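You operate a simulated robot arm through the tools that you are given. There is no shell and no other tool.

The job below is to be done with a simulated two-armed robot. You get a single attempt, and the scene is never put back.

Task
Unthread the web and leave the brake dial at 50.
Fine: wind back till the feed display shows 0, part the feed rollers with hands out of the gap, then lay the leader bar on the hooks above the width scale.
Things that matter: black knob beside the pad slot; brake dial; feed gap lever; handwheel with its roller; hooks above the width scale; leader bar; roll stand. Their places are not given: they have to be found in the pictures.

The check looks at the end state, three seconds after you hand in, the way a careful person would. Anything else that was tipped, shoved, dropped, spilled or broken makes it a failure.

Robot
Two 7-joint arms with two-finger parallel grippers on one trunk that stands fixed in place. Base frame: the origin is at the foot of the trunk, x ahead of it, y to its left, z up. Readings come in mm, rad, newtons and seconds.
The left shoulder is at [70, 163, 1345], the right one opposite. With the tool pointing down near the work surface each hand reaches from about 380 to 880 mm from the base axis, measured 20 degrees to its own side. Payload 3.43 kg a hand.
The tool frame of a hand sits at the grasp point between the pads (the TCP): z along the fingers, y along the line on which they close. The tips reach 34 mm beyond it. Largest opening 128 mm; finger width 24, thickness 12; the body of the gripper, 48 by 130 mm, starts 96 mm behind the TCP.
Orientation is that of the tool frame in the base frame, as a unit quaternion [x, y, z, w]. With the fingers straight down and closing along the base's y, the tool's x points along the base's -x, its y along +y and its z along -z.

Tools
- The arms move only by the tool play_rows. It takes "left_motion", "right_motion" or both (then of equal length, played together; a hand with none holds still); each is one flat list of numbers, 7 for each row, row after row: the shift along the tool's x, y, z in units of 50 mm (1.0 is 50 mm), then the turn, a rotation vector about the tool's x, y, z in units of 5 degrees (1.0 is 5 degrees), then the finger opening in m, from 0 to 0.128. In form: [dx, dy, dz, rx, ry, rz, gripper, dx, dy, dz, rx, ry, rz, gripper, ...]. A call has 1 to 20 rows; each row shifts and turns the commanded pose from where the row before left it, along the tool's axes as they then stand. A call with a number of a shift or a turn outside -1 to 1 is refused whole. A row lasts 0.2 s, in which the tool goes at most 50 mm and 0.15 rad; a call with a longer step from one row to the next is refused whole, and so is a gripper value outside its range. Where a pose cannot be reached the arm comes as near as it can. A force on the tool above 40 N (or 10 N above the force at the start of the call, whichever is more), or a blocked arm, ends the call early, and 0.2 s more pass. The fingers move at their own pace (about 153 mm/s each) and stop on an object; they squeeze with about 34 N. The grip force told is the motor's: it shows also when the fingers shut on nothing. Time passes only in rows, and 0.2 s behind the last, so rows that do not move let the fingers close. The reply holds the time, the measured pose of the TCP, the force on the tool along the base axes, the opening and the grip force, in the units named above and with some noise, with the torque about the TCP (base axes, N m) and any sound that the robot's microphone picked up, and new pictures: "show" is both (left out), scene, wrist or none (wrist: the cameras of the hands that moved).
- Cameras (640 x 400 px; columns grow to the right, rows downward): "scene" is now at [122.5, 20.1, 1542.6]; the picture's right is [0.24, -0.97, -0.00], its down [-0.73, -0.18, -0.66] and it looks along [0.64, 0.16, -0.75] (base axes); focal length 214 px, centre (320, 200). "left" rides on the left gripper at [76, 11, -160] in its tool frame; the picture's right is [-0.15, 0.99, 0.00], its down [-0.88, -0.13, -0.46] and it looks along [-0.45, -0.07, 0.89] (tool axes); focal length 234 px, centre (320, 200). "right" rides on the right gripper at [76, -11, -160] in its tool frame; the picture's right is [0.15, 0.99, 0.00], its down [-0.88, 0.13, -0.46] and it looks along [-0.45, 0.07, 0.89] (tool axes); focal length 234 px, centre (320, 200).
- raise_lower(by): slides the trunk up (or, below 0, down) by that many mm; the arms and the scene camera ride with it, the base frame stays. It gives what a move gives, with no picture.
- aim_head(pan, tilt): turns the head with the scene camera to pan (to the left, within 1.501 rad either way) and tilt (down, from -0.506 to 1.204), counted from straight ahead of the robot. It gives what a move gives, and a new picture of the scene camera.
- pixel_to_xyz(camera, pixels): for up to 12 pixels [column, row] of the newest picture of that camera ("zoom" is the newest enlarged one), the place [x, y, z] in the base frame of the surface seen there, good to about 2 mm, but the place of the scene camera against the robot may be out by one fixed shift of up to 18 mm in any direction. No time passes.
- zoom(camera, box): a new picture of the part [left, top, right, bottom] of that camera's present view, enlarged. No time passes.
- close_job(): hands the job in; it is judged then, once.

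Leave the grippers open and the arms clear of the work at the hand-in unless told otherwise.

The tools are called after ">>>" as name(argument=value, ...) on one line, values as JSON. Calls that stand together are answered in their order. play_rows: Moves the arms, as the interface text tells. Its arguments: {"type":"object","properties":{"left_motion":{"type":"array","items":{"type":"number"}},"right_motion":{"type":"array","items":{"type":"number"}},"show":{"type":"string","enum":["both","scene","wrist","none"]}},"required":[]} The other tools are called the same way: raise_lower (by) slides the trunk up or down; aim_head (pan, tilt) turns the head that bears the scene camera; pixel_to_xyz (camera, pixels) gives the place of the surface under pixels of a picture; zoom (camera, box) takes an enlarged picture of a part of a camera's view; close_job () hands the job in.

At the start:

```text
time: 0.0
left_eef_pos: [653.2, 334.5, 1329.1]
left_tcp_rot: [-0.001, 1.0, 0.001, 0.0]
left_ft_force: [0.7, 0.1, -0.6]
left_ft_torque: [-0.01, -0.03, 0.01]
left_width: 128.1
left_finger_force: 0.0
right_eef_pos: [694.0, -199.2, 1244.6]
right_tcp_rot: [0.0, 1.0, 0.0, 0.0]
right_ft_force: [0.3, 0.0, 0.4]
right_ft_torque: [0.01, 0.02, -0.03]
right_width: 128.0
right_finger_force: 0.0
trunk travel left (down, up): [-825.0, 115.0]
head pan, tilt: [0.239, 0.848]
```

scene: 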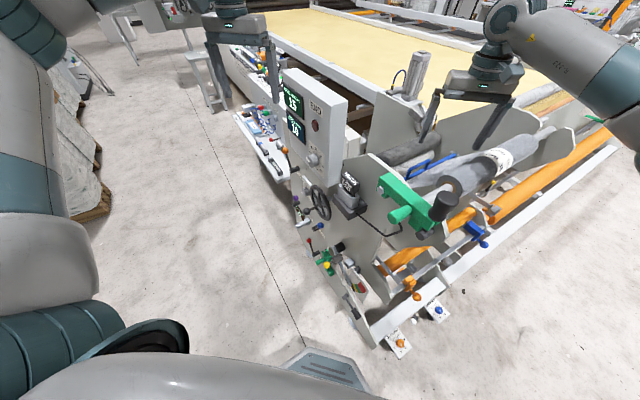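
right: 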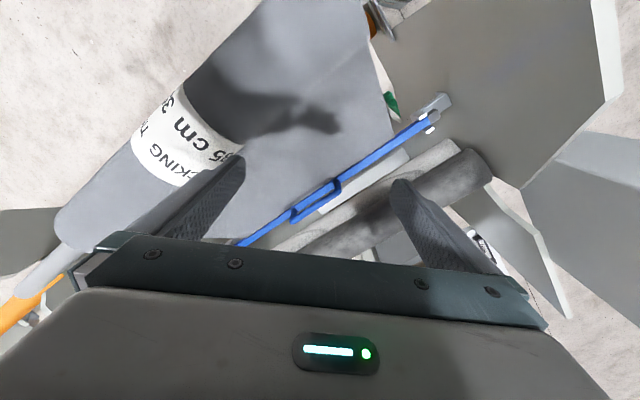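
left: 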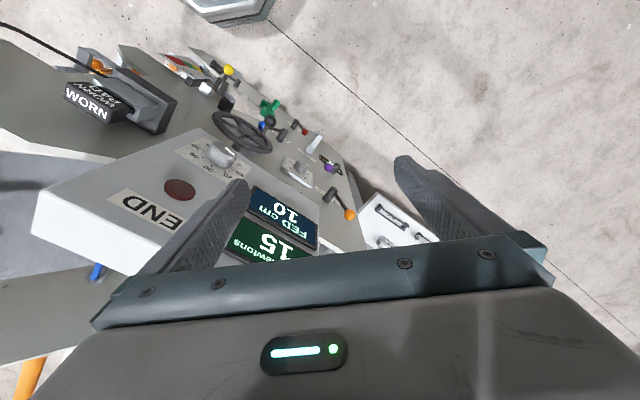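

The left wrist view shows a panel with displays ("FED cm 10", "newtons 15"), a dial near (222,155), a handwheel near (240,130) and various levers. The right wrist view shows the roll and a blue bar in the gap. I'll enlarge parts of the views before I move anything.

>>> zoom(camera="scene", box=[220, 60, 380, 220])

>>> zoom(camera="scene", box=[280, 160, 440, 360])

>>> zoom(camera="scene", box=[370, 80, 620, 260])

>>> zoom(camera="left", box=[50, 30, 370, 260])

>>> zoom(camera="right", box=[200, 60, 560, 260])

```text
2.50 times, centred on (300, 140) of scene
```

zoom: 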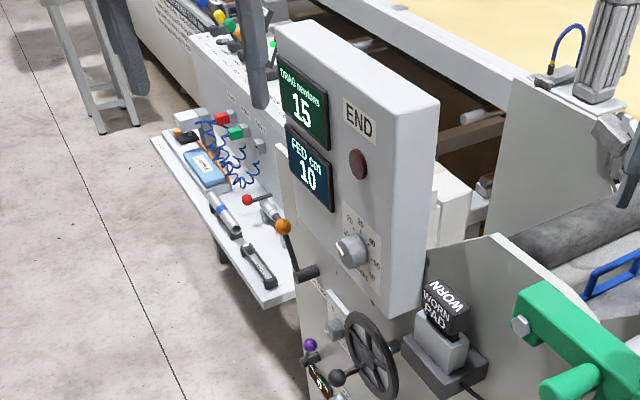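

```text
2.00 times, centred on (360, 260) of scene
```

zoom: 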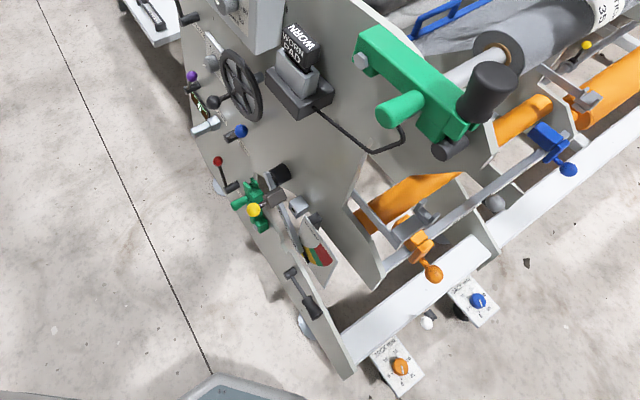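

```text
2.22 times, centred on (495, 170) of scene
```

zoom: 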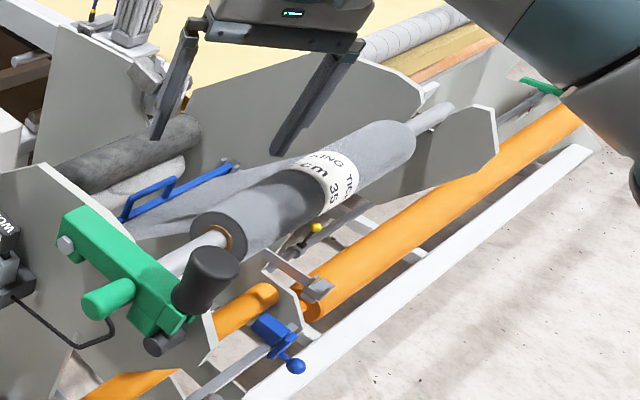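

```text
1.74 times, centred on (210, 145) of left
```

zoom: 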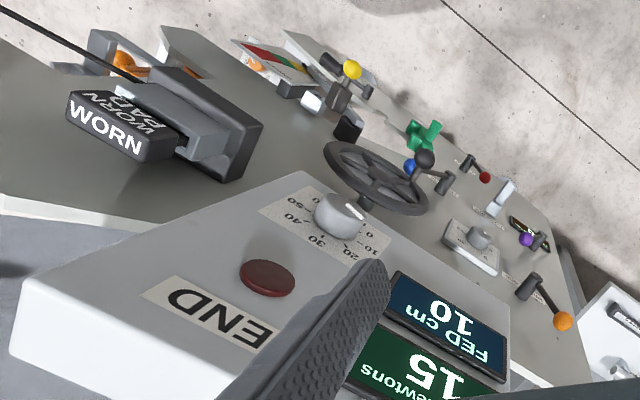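

```text
1.78 times, centred on (380, 160) of right
```

zoom: 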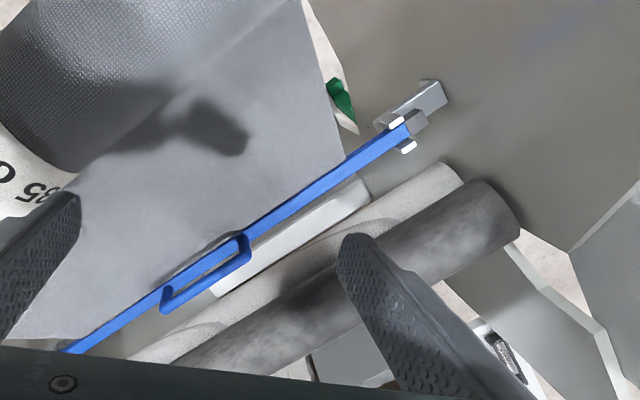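

The panel has a brake dial with marks (0…50), a handwheel, several levers with small labels, and a "WORN PAD" block in a slot. I'll get 3D positions for the main features.

>>> pixel_to_xyz(camera="scene", pixels=[[308, 158], [320, 203], [305, 224], [349, 187], [400, 213], [445, 205], [310, 240], [318, 227], [326, 265], [295, 197], [291, 150], [297, 212]])

>>> pixel_to_xyz(camera="left", pixels=[[222, 155], [178, 190], [242, 132], [262, 108], [349, 214], [331, 167], [305, 131], [313, 145], [270, 108], [229, 70], [280, 200], [150, 110]])

>>> pixel_to_xyz(camera="right", pixels=[[340, 188], [428, 122], [300, 208], [245, 240], [470, 170], [450, 150], [440, 103], [400, 160], [160, 180], [260, 150], [380, 195], [400, 30]])

```text
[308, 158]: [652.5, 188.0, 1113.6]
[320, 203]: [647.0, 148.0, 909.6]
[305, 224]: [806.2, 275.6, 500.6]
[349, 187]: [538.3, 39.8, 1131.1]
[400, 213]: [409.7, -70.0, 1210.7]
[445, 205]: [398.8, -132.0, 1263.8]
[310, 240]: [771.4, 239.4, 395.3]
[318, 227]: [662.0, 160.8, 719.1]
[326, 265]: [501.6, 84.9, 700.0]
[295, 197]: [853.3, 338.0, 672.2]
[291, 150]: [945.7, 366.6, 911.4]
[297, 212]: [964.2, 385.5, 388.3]
```

```text
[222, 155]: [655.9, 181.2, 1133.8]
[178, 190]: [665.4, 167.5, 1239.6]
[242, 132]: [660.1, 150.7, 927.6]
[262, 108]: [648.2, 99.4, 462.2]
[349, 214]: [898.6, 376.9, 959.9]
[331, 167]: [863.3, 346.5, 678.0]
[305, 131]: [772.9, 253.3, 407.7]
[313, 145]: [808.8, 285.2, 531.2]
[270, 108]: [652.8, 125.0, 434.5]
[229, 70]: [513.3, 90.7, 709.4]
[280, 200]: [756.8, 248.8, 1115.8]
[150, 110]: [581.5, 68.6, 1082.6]
```

```text
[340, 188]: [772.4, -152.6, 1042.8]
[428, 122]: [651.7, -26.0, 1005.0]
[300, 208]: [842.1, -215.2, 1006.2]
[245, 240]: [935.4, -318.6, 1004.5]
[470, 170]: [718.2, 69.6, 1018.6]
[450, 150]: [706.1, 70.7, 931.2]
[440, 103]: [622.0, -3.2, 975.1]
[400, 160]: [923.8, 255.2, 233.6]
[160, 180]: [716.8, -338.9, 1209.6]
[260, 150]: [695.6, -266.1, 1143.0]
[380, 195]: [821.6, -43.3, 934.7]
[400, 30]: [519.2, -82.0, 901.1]
```

The side plate runs along about (0.72, 0.70) and the blue leader bar runs across it. Next I'll zoom further on the labels by each lever.

>>> zoom(camera="left", box=[260, 110, 370, 230])

>>> zoom(camera="left", box=[60, 30, 220, 140])

>>> zoom(camera="left", box=[170, 50, 300, 140])

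>>> zoom(camera="scene", box=[285, 180, 345, 260])

>>> zoom(camera="scene", box=[300, 230, 380, 310])

>>> zoom(camera="scene", box=[225, 20, 305, 200])

>>> zoom(camera="scene", box=[380, 40, 540, 160])

```text
3.33 times, centred on (315, 170) of left
```

zoom: 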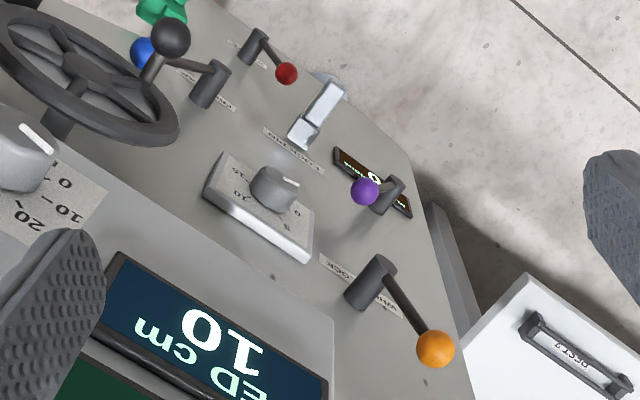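

```text
3.64 times, centred on (140, 85) of left
```

zoom: 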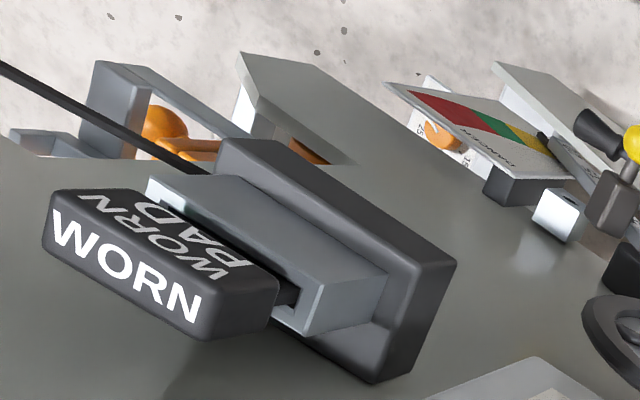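

```text
4.44 times, centred on (235, 95) of left
```

zoom: 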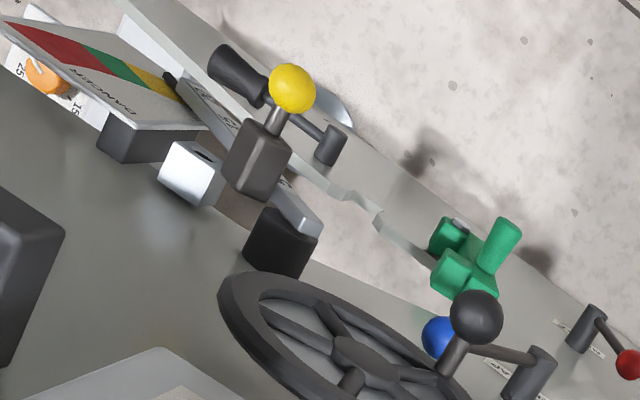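

```text
5.00 times, centred on (315, 220) of scene
```

zoom: 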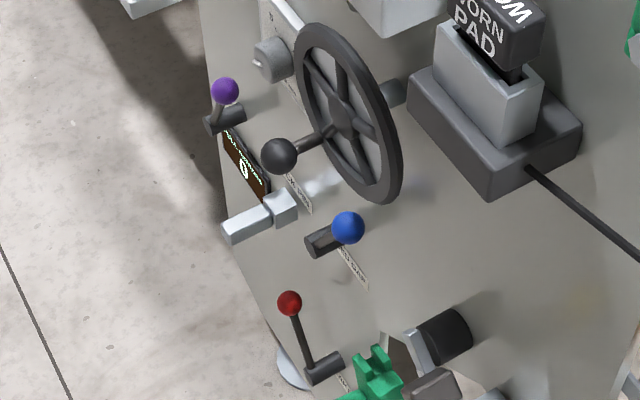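

```text
5.00 times, centred on (340, 270) of scene
```

zoom: 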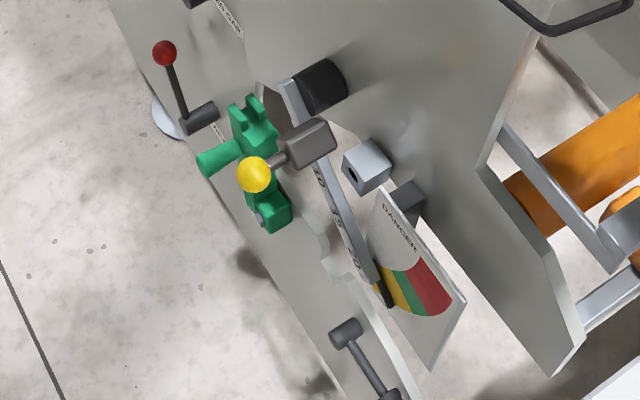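

```text
2.22 times, centred on (265, 110) of scene
```

zoom: 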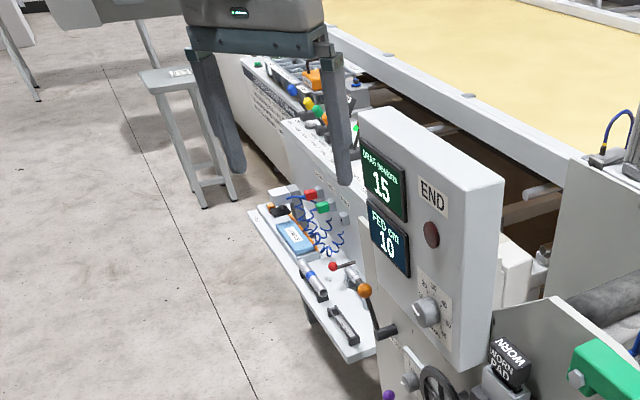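

```text
3.33 times, centred on (460, 100) of scene
```

zoom: 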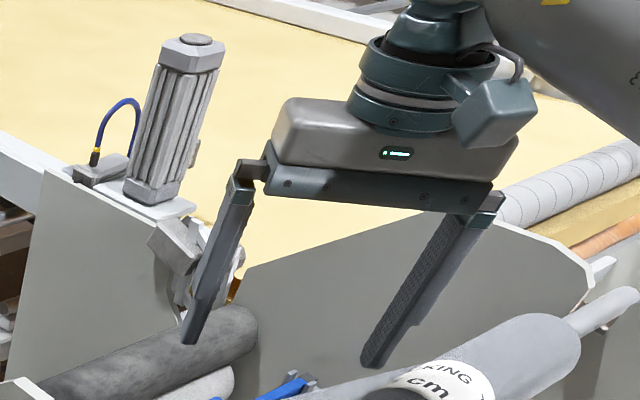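

Several small levers have labels I can't read from here. I'll back the left hand away from the machine, outward of the side plate, then lower it, turn it about 46° and tilt it so the wrist camera faces the side plate.

>>> play_rows(left_motion=[0.53, 0.6, 0, 0, 0, 0, 0.128, 0.53, 0.6, 0, 0, 0, 0, 0.128, 0.53, 0.6, 0, 0, 0, 0, 0.128, 0.53, 0.6, 0, 0, 0, 0, 0.128, 0, 0, 0.9, 0, 0, 0.916, 0.128, 0, 0, 0.9, 0, 0, 0.916, 0.128, 0, 0, 0.9, 0, 0, 0.916, 0.128, 0, 0, 0.9, 0, 0, 0.916, 0.128, 0, 0, 0.9, 0, 0, 0.916, 0.128, 0, 0, 0.9, 0, 0, 0.916, 0.128, 0, 0, 0.9, 0, 0, 0.916, 0.128, 0, 0, 0.9, 0, 0, 0.916, 0.128, 0, 0, 0.9, 0, 0, 0.916, 0.128, 0, 0, 0.9, 0, 0, 0.916, 0.128, 0, 0, 0, 0, -1, 0, 0.128, 0, 0, 0, 0, -1, 0, 0.128, 0, 0, 0, 0, -1, 0, 0.128, 0, 0, 0, 0, -1, 0, 0.128, 0, 0, 0, 0, -1, 0, 0.128, 0, 0, 0, 0, -1, 0, 0.128])

```text
time: 4.2
left_eef_pos: [547.1, 455.8, 879.9]
left_tcp_rot: [0.376, 0.89, -0.1, 0.239]
left_ft_force: [0.2, -0.5, 0.2]
left_ft_torque: [-0.01, -0.01, -0.01]
left_width: 128.0
left_finger_force: 0.0
right_eef_pos: [693.2, -198.4, 1245.3]
right_tcp_rot: [0.0, 1.0, 0.001, 0.0]
right_ft_force: [0.2, 0.0, -0.8]
right_ft_torque: [0.01, -0.02, -0.04]
right_width: 128.0
right_finger_force: 0.0
trunk travel left (down, up): [-825.0, 115.0]
head pan, tilt: [0.239, 0.848]
```

scene: 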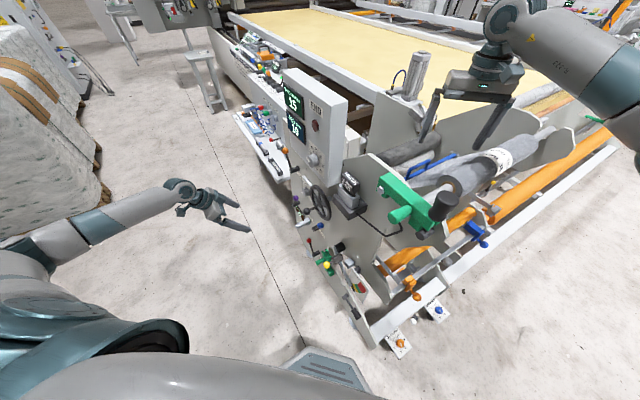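
left: 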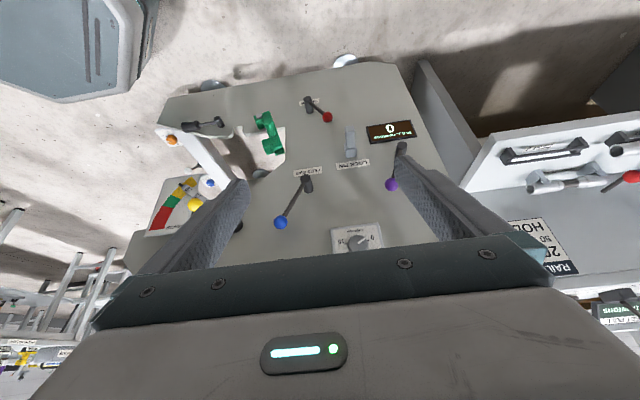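

This shows the lower side plate, upside down. I'll zoom in on the labels near (308,170), (352,163), (320,105), (355,240) and (390,130).

>>> zoom(camera="left", box=[250, 130, 430, 260])

>>> zoom(camera="left", box=[280, 80, 430, 180])

>>> zoom(camera="left", box=[130, 90, 310, 240])

>>> zoom(camera="left", box=[480, 110, 640, 360])

```text
3.08 times, centred on (340, 195) of left
```

zoom: 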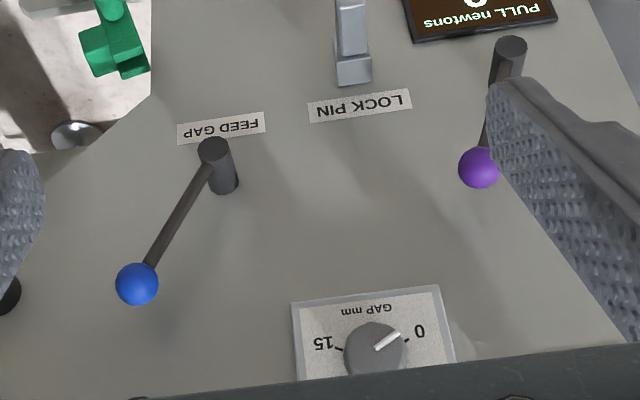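

```text
4.00 times, centred on (355, 130) of left
```

zoom: 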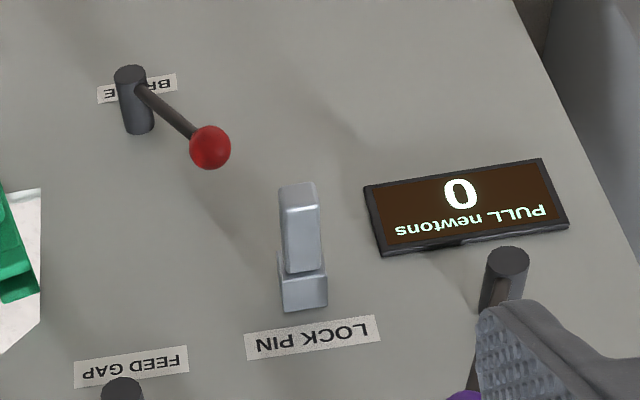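

```text
2.67 times, centred on (220, 165) of left
```

zoom: 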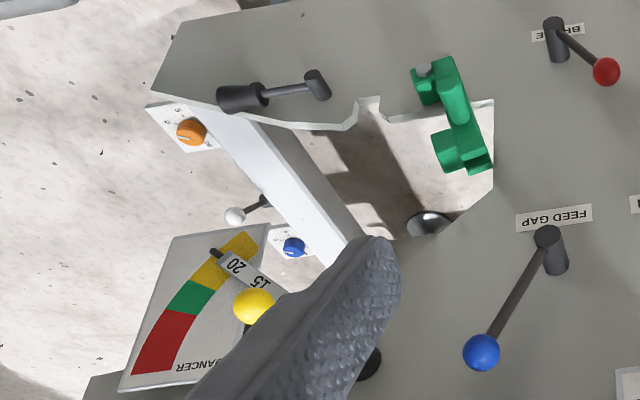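

```text
1.60 times, centred on (560, 235) of left
```

zoom: 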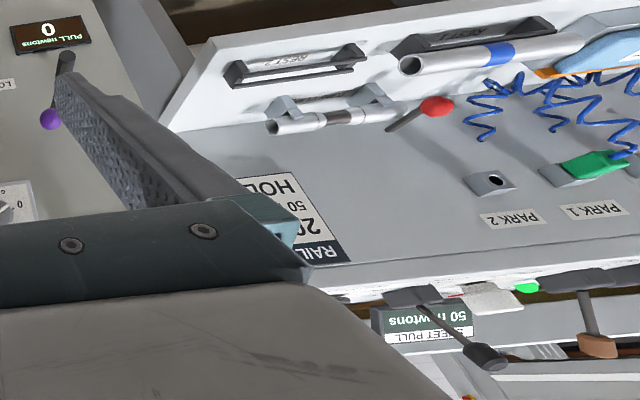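

The blue lever is labelled FEED GAP, the red one BRAKE, and there is a LOCK PIN. Now I'll raise the left hand and slide it toward the robot to view the handwheel, pad slot and black knob.

>>> play_rows(left_motion=[-0.4, -0.4, -0.69, 0, 0, 0, 0.128, -0.4, -0.4, -0.69, 0, 0, 0, 0.128, -0.4, -0.4, -0.69, 0, 0, 0, 0.128, -0.4, -0.4, -0.69, 0, 0, 0, 0.128, -0.4, -0.4, -0.69, 0, 0, 0, 0.128], show="wrist")

```text
time: 5.4
left_eef_pos: [474.4, 385.0, 1078.6]
left_tcp_rot: [0.375, 0.89, -0.1, 0.239]
left_ft_force: [-0.3, -0.4, 0.3]
left_ft_torque: [-0.01, 0.03, 0.02]
left_width: 128.0
left_finger_force: 0.0
right_eef_pos: [692.7, -199.6, 1245.1]
right_tcp_rot: [0.0, 1.0, 0.001, 0.0]
right_ft_force: [-0.6, 0.2, -0.5]
right_ft_torque: [-0.01, 0.02, 0.0]
right_width: 128.0
right_finger_force: 0.0
trunk travel left (down, up): [-825.0, 115.0]
head pan, tilt: [0.239, 0.848]
```

left: 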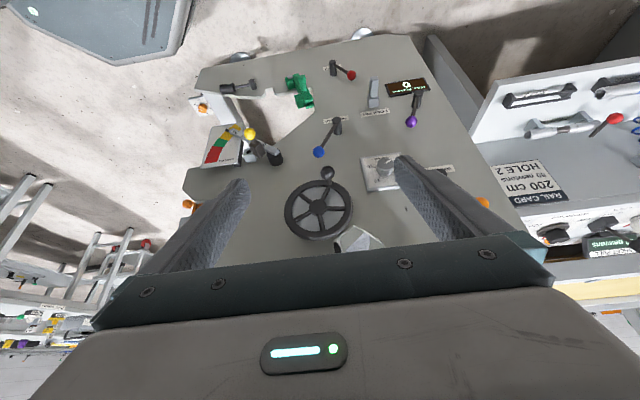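

I'll tilt the hand up by a further 30° so the camera looks more squarely at the panel.

>>> play_rows(left_motion=[0, 0, 0, 0, -1, 0, 0.128, 0, 0, 0, 0, -1, 0, 0.128, 0, 0, 0, 0, -1, 0, 0.128, 0, 0, 0, 0, -1, 0, 0.128, 0, 0, 0, 0, -1, 0, 0.128, 0, 0, 0, 0, -1, 0, 0.128], show="wrist")

```text
time: 6.8
left_eef_pos: [475.5, 387.7, 1079.5]
left_tcp_rot: [0.336, 0.798, -0.194, 0.462]
left_ft_force: [-0.7, 0.5, -0.5]
left_ft_torque: [0.01, -0.02, -0.01]
left_width: 128.0
left_finger_force: 0.0
right_eef_pos: [693.8, -196.9, 1245.2]
right_tcp_rot: [-0.001, 1.0, 0.0, 0.0]
right_ft_force: [-0.3, 0.7, -1.0]
right_ft_torque: [0.02, 0.0, -0.01]
right_width: 128.0
right_finger_force: 0.0
trunk travel left (down, up): [-825.0, 115.0]
head pan, tilt: [0.239, 0.848]
```

left: 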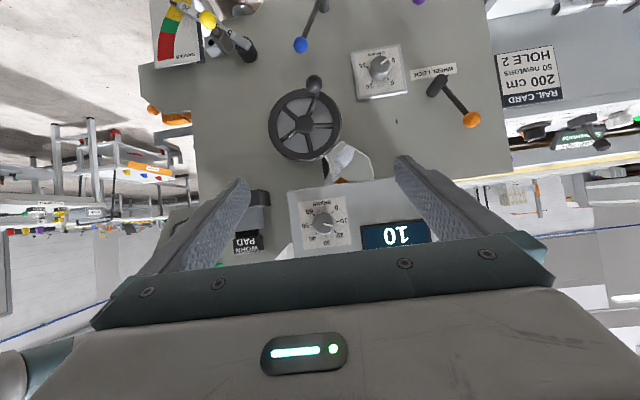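

>>> zoom(camera="left", box=[140, 0, 340, 130])

>>> zoom(camera="left", box=[200, 80, 440, 260])

>>> zoom(camera="left", box=[340, 20, 500, 140])

>>> pixel_to_xyz(camera="left", pixels=[[305, 123], [315, 83], [335, 120], [323, 225], [312, 228], [302, 44], [380, 66], [472, 119], [398, 120], [250, 215], [295, 200], [235, 110]])

```text
3.08 times, centred on (240, 65) of left
```

zoom: 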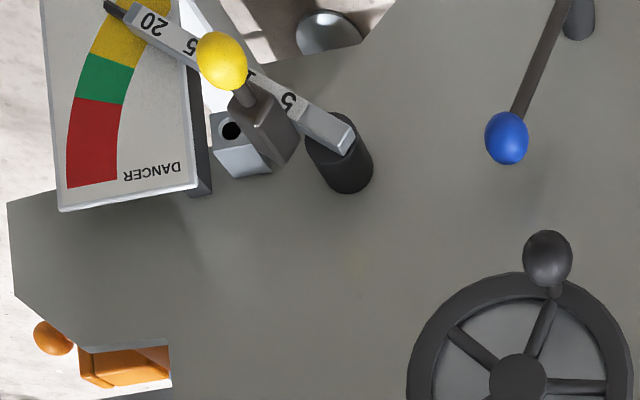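

```text
2.22 times, centred on (320, 170) of left
```

zoom: 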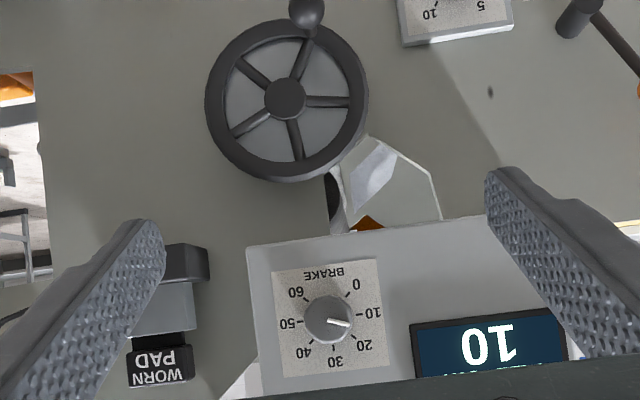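

```text
3.33 times, centred on (420, 80) of left
```

zoom: 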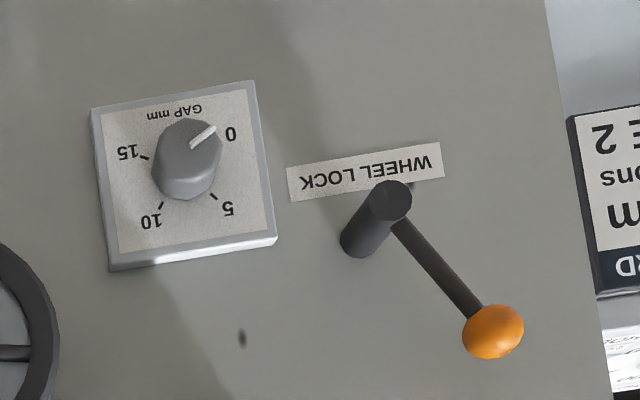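

```text
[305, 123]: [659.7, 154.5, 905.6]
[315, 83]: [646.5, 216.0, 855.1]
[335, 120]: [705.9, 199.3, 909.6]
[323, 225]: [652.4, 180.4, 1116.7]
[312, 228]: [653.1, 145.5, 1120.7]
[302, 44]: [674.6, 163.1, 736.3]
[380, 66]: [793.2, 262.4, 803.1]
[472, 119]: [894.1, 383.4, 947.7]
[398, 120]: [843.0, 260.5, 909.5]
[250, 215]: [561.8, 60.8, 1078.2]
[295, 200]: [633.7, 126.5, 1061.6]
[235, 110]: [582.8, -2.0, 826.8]
```

The brake dial pointer is between 10 and 20, and 50 sits further clockwise. There is also a WHEEL LOCK lever with an orange ball. Now I'll look for the black knob beside the pad slot, and for the hooks above the width scale.

>>> zoom(camera="scene", box=[310, 160, 400, 220])

>>> zoom(camera="scene", box=[370, 130, 530, 250])

>>> zoom(camera="scene", box=[500, 60, 640, 180])

>>> zoom(camera="right", box=[0, 160, 240, 330])

>>> zoom(camera="right", box=[370, 0, 640, 260])

```text
6.67 times, centred on (355, 190) of scene
```

zoom: 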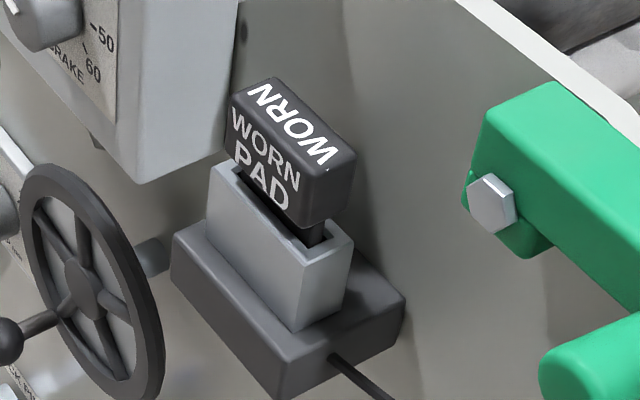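

```text
3.33 times, centred on (450, 190) of scene
```

zoom: 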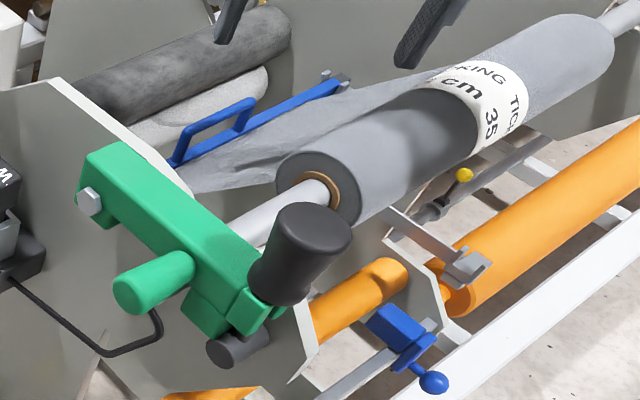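

```text
3.33 times, centred on (570, 120) of scene
```

zoom: 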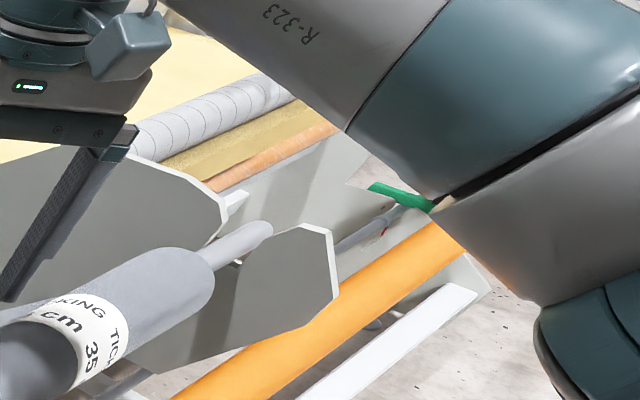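

```text
2.35 times, centred on (120, 245) of right
```

zoom: 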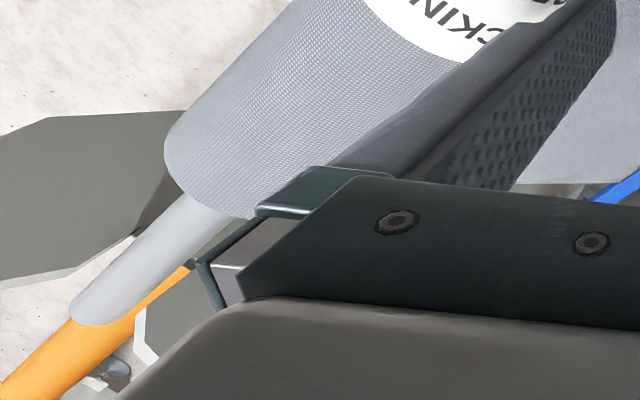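

```text
1.54 times, centred on (505, 130) of right
```

zoom: 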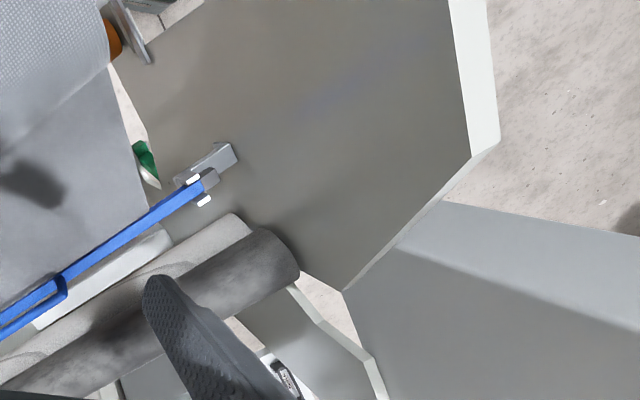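

I still need to see the roll side: the bar, the bracket with white tips, and whatever the width scale is. I'll lift the right hand, move it back and turn it so its camera looks across the roll toward the feed rollers.

>>> play_rows(right_motion=[0, 0, -1, 0, 0, 0, 0.128, 0, 0, -1, 0, 0, 0, 0.128, 0, 0, -1, 0, 0, 0, 0.128, 0.67, -0.65, 0, 0, 0, 0, 0.128, 0.67, -0.65, 0, 0, 0, 0, 0.128, 0.67, -0.65, 0, 0, 0, 0, 0.128, 0.67, -0.65, 0, 0, 0, 0, 0.128, 0, 0, 0, 0, 0, -1, 0.128, 0, 0, 0, 0, 0, -1, 0.128, 0, 0, 0, 0, 0, -1, 0.128, 0, 0, 0, 0, 0, -1, 0.128, 0, 0, 0, 0, 0, -1, 0.128, 0, 0, 0, 0, 0, -1, 0.128, 0, 0, 0, 0, 0, -1, 0.128, 0, 0, 0, 0, 0, -1, 0.128, 0, 0, 0, 0, 0, -1, 0.128, 0, 0, 0, 0, -1, 0, 0.128, 0, 0, 0, 0, -1, 0, 0.128, 0, 0, 0, 0, -1, 0, 0.128, 0, 0, 0, 0, -1, 0, 0.128])

```text
time: 11.0
left_eef_pos: [476.2, 384.9, 1079.5]
left_tcp_rot: [0.337, 0.798, -0.194, 0.46]
left_ft_force: [0.7, -0.7, 0.0]
left_ft_torque: [0.01, 0.01, 0.0]
left_width: 128.1
left_finger_force: 0.0
right_eef_pos: [553.7, -324.9, 1392.0]
right_tcp_rot: [-0.377, 0.91, 0.067, 0.161]
right_ft_force: [0.2, -0.3, -0.2]
right_ft_torque: [0.02, -0.06, 0.0]
right_width: 128.2
right_finger_force: 0.0
right hand out of reach, approached as far as the arm can: row 16
trunk travel left (down, up): [-825.0, 115.0]
head pan, tilt: [0.239, 0.848]
```

scene: 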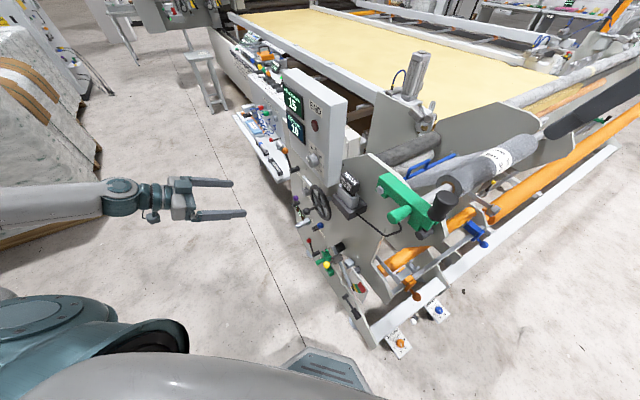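
right: 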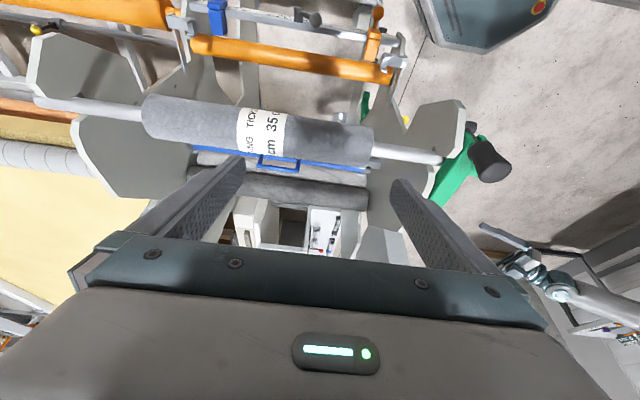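

>>> zoom(camera="right", box=[140, 80, 420, 270])

>>> zoom(camera="right", box=[0, 0, 240, 150])

>>> zoom(camera="right", box=[320, 40, 520, 220])

>>> zoom(camera="scene", box=[380, 90, 560, 210])

>>> zoom(camera="scene", box=[480, 60, 640, 200])

```text
2.11 times, centred on (280, 175) of right
```

zoom: 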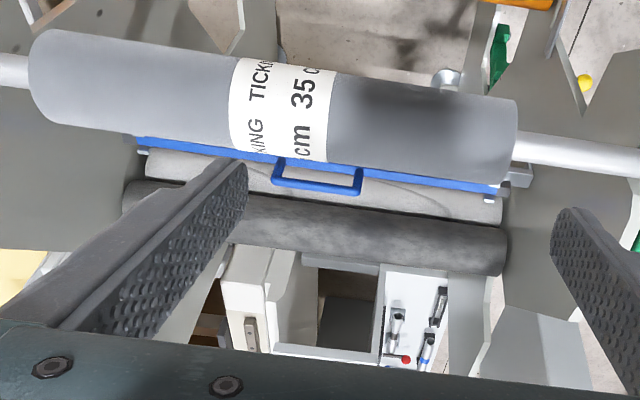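

```text
2.67 times, centred on (120, 75) of right
```

zoom: 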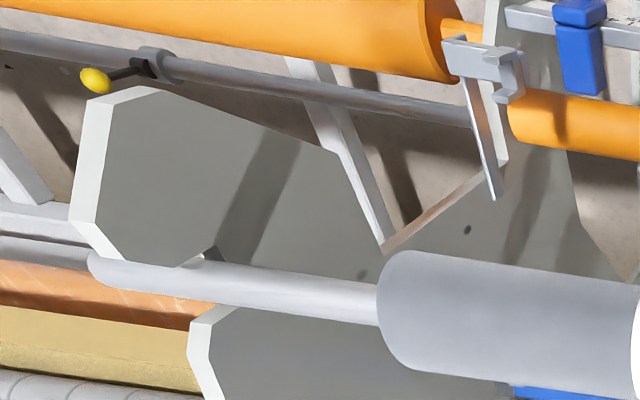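

```text
2.22 times, centred on (420, 130) of right
```

zoom: 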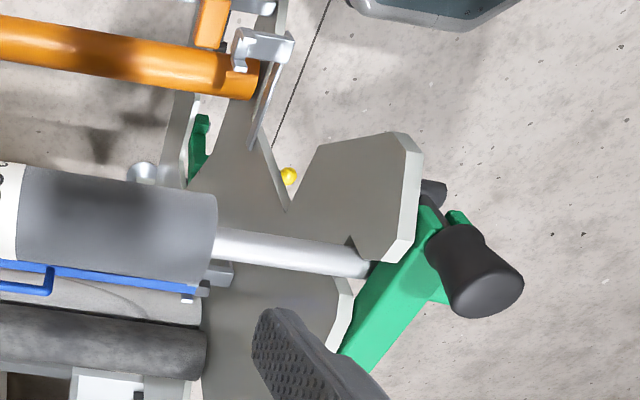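

```text
3.33 times, centred on (470, 150) of scene
```

zoom: 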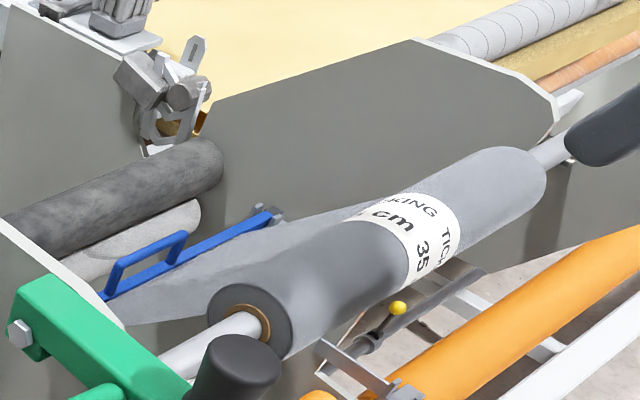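

```text
2.86 times, centred on (560, 130) of scene
```

zoom: 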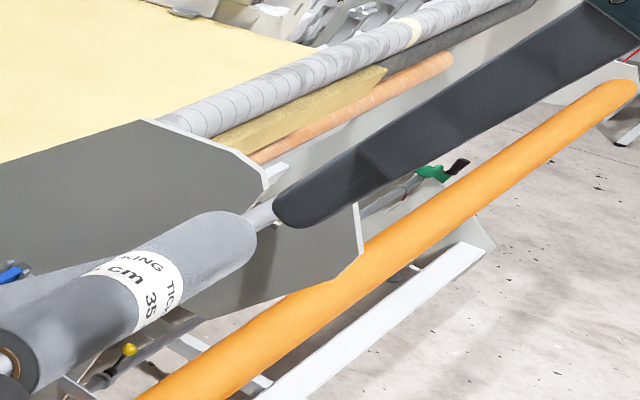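

Zoom pictures appear to be rendered sharply, so I'll zoom tightly on the bar ends near (375,165) and (195,150), and on the area by the rollers.

>>> zoom(camera="right", box=[330, 140, 410, 190])

>>> zoom(camera="right", box=[180, 130, 260, 180])

>>> zoom(camera="right", box=[240, 130, 340, 195])

>>> zoom(camera="right", box=[220, 180, 400, 260])

>>> zoom(camera="scene", box=[390, 130, 470, 190])

>>> zoom(camera="scene", box=[440, 190, 520, 260])

>>> zoom(camera="scene", box=[360, 250, 460, 350])

```text
8.00 times, centred on (370, 165) of right
```

zoom: 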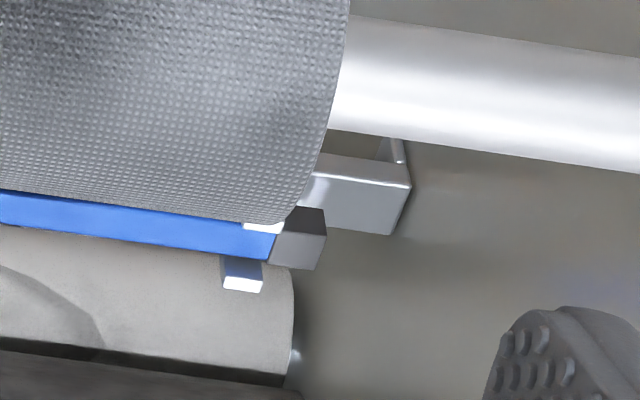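

```text
8.00 times, centred on (220, 155) of right
```

zoom: 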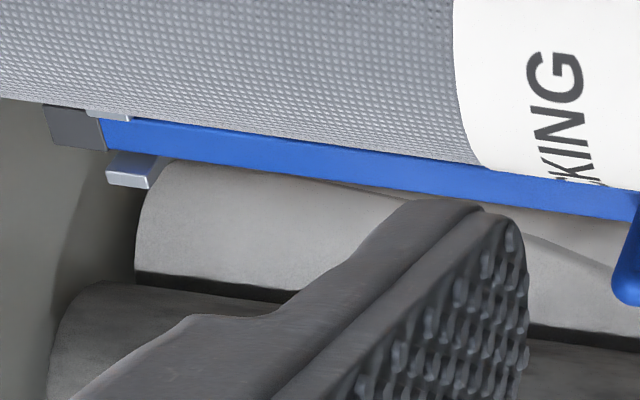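

```text
6.15 times, centred on (290, 162) of right
```

zoom: 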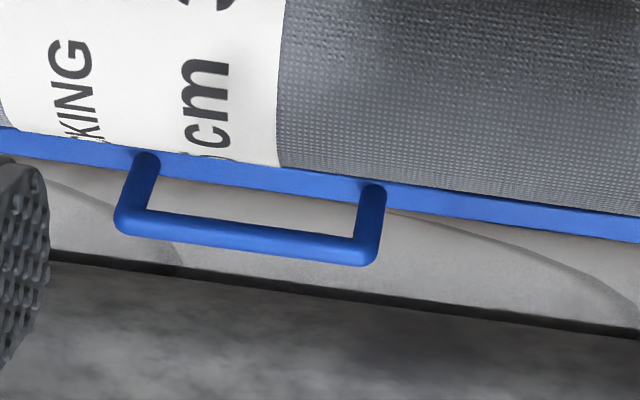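

```text
3.56 times, centred on (310, 220) of right
```

zoom: 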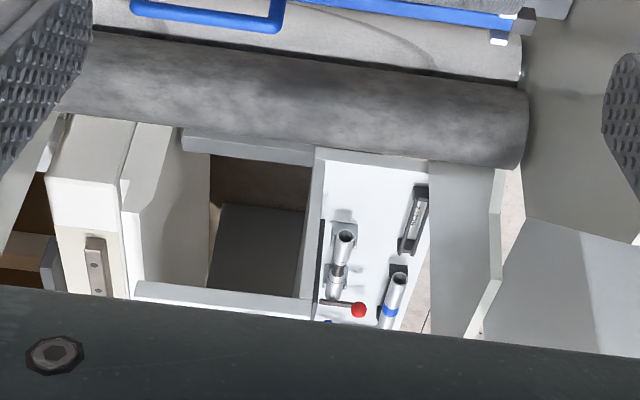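

```text
6.67 times, centred on (430, 160) of scene
```

zoom: 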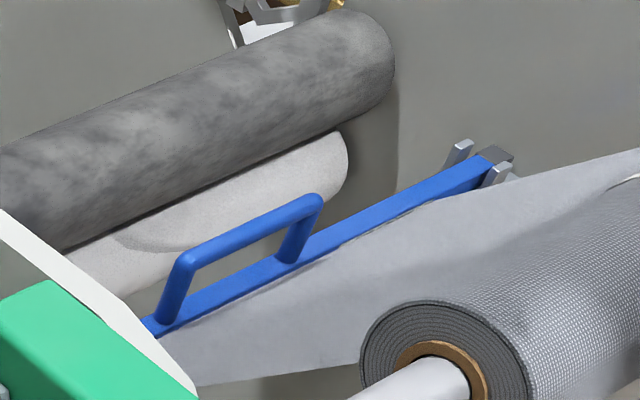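

```text
5.71 times, centred on (480, 225) of scene
```

zoom: 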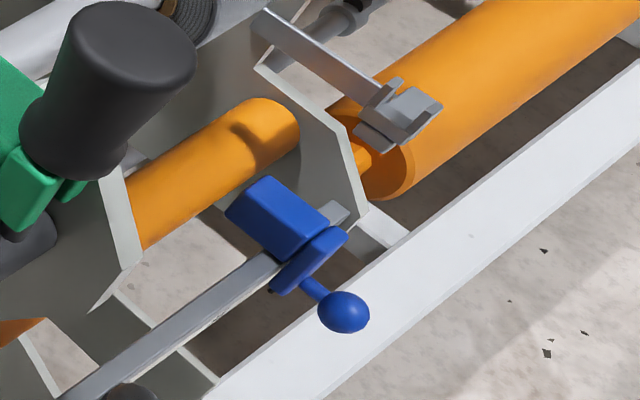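

```text
4.00 times, centred on (410, 300) of scene
```

zoom: 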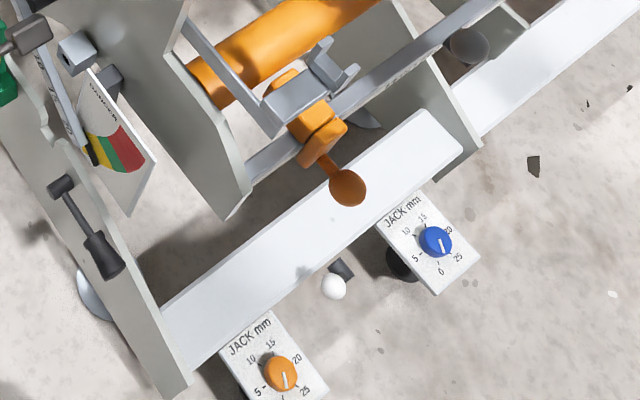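

The U-shaped cradles hold the blue bar near the feed rollers. The forked silver hooks on arms sit above a graduated rail near scene (485,210) and (415,275), so that rail is likely the width scale. I'll look at those closely, and at the green block with the big black knob.

>>> zoom(camera="scene", box=[375, 165, 465, 245])

>>> zoom(camera="right", box=[420, 100, 540, 220])

>>> zoom(camera="right", box=[150, 0, 300, 90])

>>> zoom(camera="right", box=[280, 0, 430, 120])

>>> zoom(camera="right", box=[0, 0, 100, 60])

>>> pixel_to_xyz(camera="right", pixels=[[385, 62], [395, 62], [178, 22], [190, 30], [300, 165], [375, 165], [195, 146], [260, 120], [395, 155], [490, 160], [283, 160], [270, 165]])

>>> pixel_to_xyz(camera="scene", pixels=[[490, 211], [497, 206], [440, 270], [447, 268], [436, 277], [422, 260], [480, 228], [420, 270], [445, 205], [400, 190], [470, 240], [405, 215]])

```text
5.00 times, centred on (420, 205) of scene
```

zoom: 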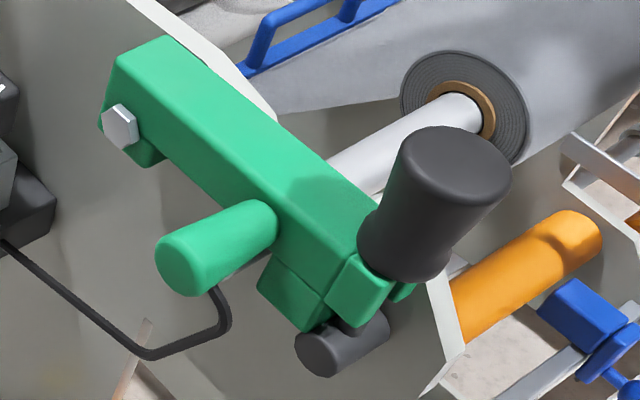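

```text
3.33 times, centred on (480, 160) of right
```

zoom: 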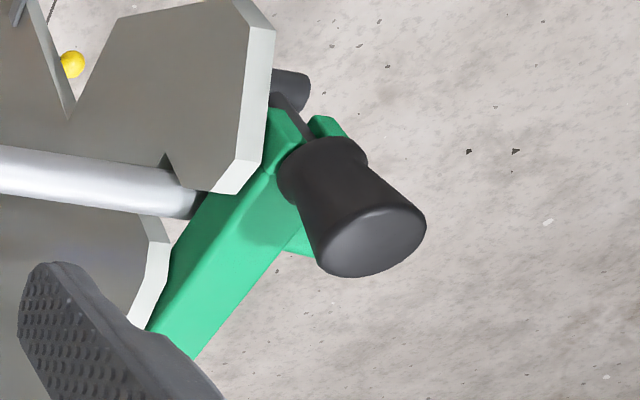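

```text
4.27 times, centred on (225, 45) of right
```

zoom: 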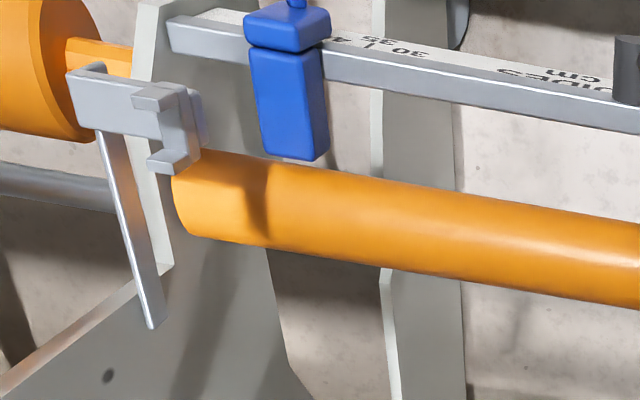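

```text
3.33 times, centred on (355, 60) of right
```

zoom: 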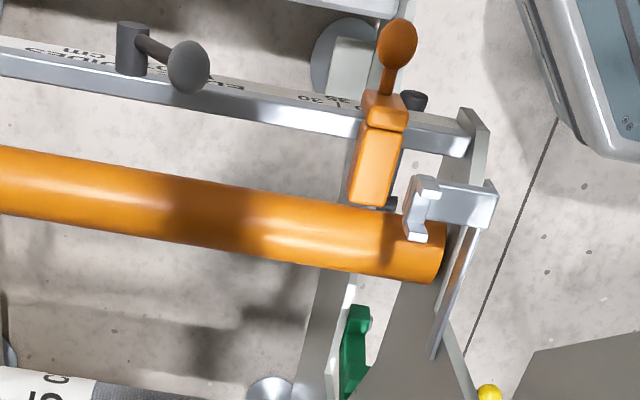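

```text
6.40 times, centred on (50, 30) of right
```

zoom: 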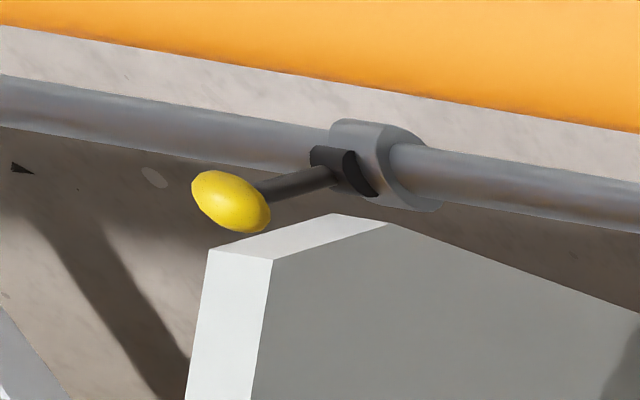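

```text
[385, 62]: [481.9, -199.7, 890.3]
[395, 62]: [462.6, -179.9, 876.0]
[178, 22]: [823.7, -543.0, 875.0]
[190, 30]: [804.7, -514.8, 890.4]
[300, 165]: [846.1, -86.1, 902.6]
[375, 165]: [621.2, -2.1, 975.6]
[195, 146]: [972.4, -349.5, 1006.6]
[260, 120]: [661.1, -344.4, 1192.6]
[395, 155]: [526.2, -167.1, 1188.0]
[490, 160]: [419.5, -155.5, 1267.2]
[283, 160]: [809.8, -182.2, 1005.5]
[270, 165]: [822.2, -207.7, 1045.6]
```

```text
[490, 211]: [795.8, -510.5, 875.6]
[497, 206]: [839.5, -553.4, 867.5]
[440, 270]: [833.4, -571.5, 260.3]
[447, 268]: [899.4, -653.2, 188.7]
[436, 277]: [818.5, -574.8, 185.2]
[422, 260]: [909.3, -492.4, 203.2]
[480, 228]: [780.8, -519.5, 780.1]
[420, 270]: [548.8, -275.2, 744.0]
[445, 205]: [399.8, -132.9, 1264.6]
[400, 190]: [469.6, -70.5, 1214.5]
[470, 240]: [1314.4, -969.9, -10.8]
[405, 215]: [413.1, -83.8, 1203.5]
```

The hooks are found: near hook about (482,-200,890) and far hook about (810,-520,890), above the graduated rail. Next I'll get a better look at the pad slot by moving the left hand toward the robot and up.

>>> play_rows(left_motion=[-0.42, -0.6, -0.24, 0, 0, 0, 0.128, -0.42, -0.6, -0.24, 0, 0, 0, 0.128, -0.42, -0.6, -0.24, 0, 0, 0, 0.128, -0.42, -0.6, -0.24, 0, 0, 0, 0.128, -0.42, -0.6, -0.24, 0, 0, 0, 0.128], show="wrist")

```text
time: 12.2
left_eef_pos: [408.8, 331.1, 1182.2]
left_tcp_rot: [0.337, 0.797, -0.195, 0.462]
left_ft_force: [-0.2, 0.0, -0.1]
left_ft_torque: [0.0, -0.03, -0.01]
left_width: 128.0
left_finger_force: 0.1
left hand out of reach, approached as far as the arm can: row 4, 5
right_eef_pos: [551.9, -322.3, 1394.3]
right_tcp_rot: [-0.377, 0.91, 0.066, 0.161]
right_ft_force: [-1.1, -0.3, -0.6]
right_ft_torque: [-0.01, -0.02, -0.03]
right_width: 128.2
right_finger_force: 0.1
trunk travel left (down, up): [-825.0, 115.0]
head pan, tilt: [0.239, 0.848]
```

left: 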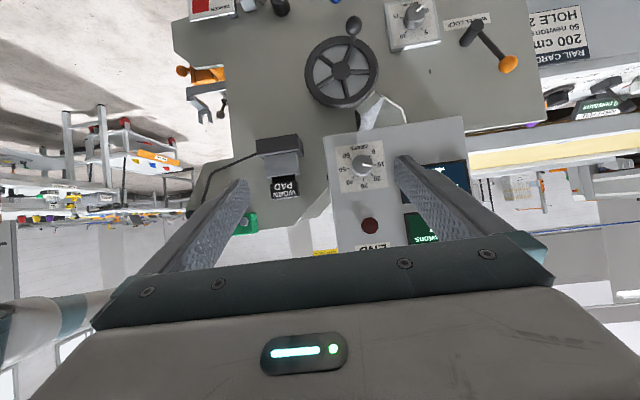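

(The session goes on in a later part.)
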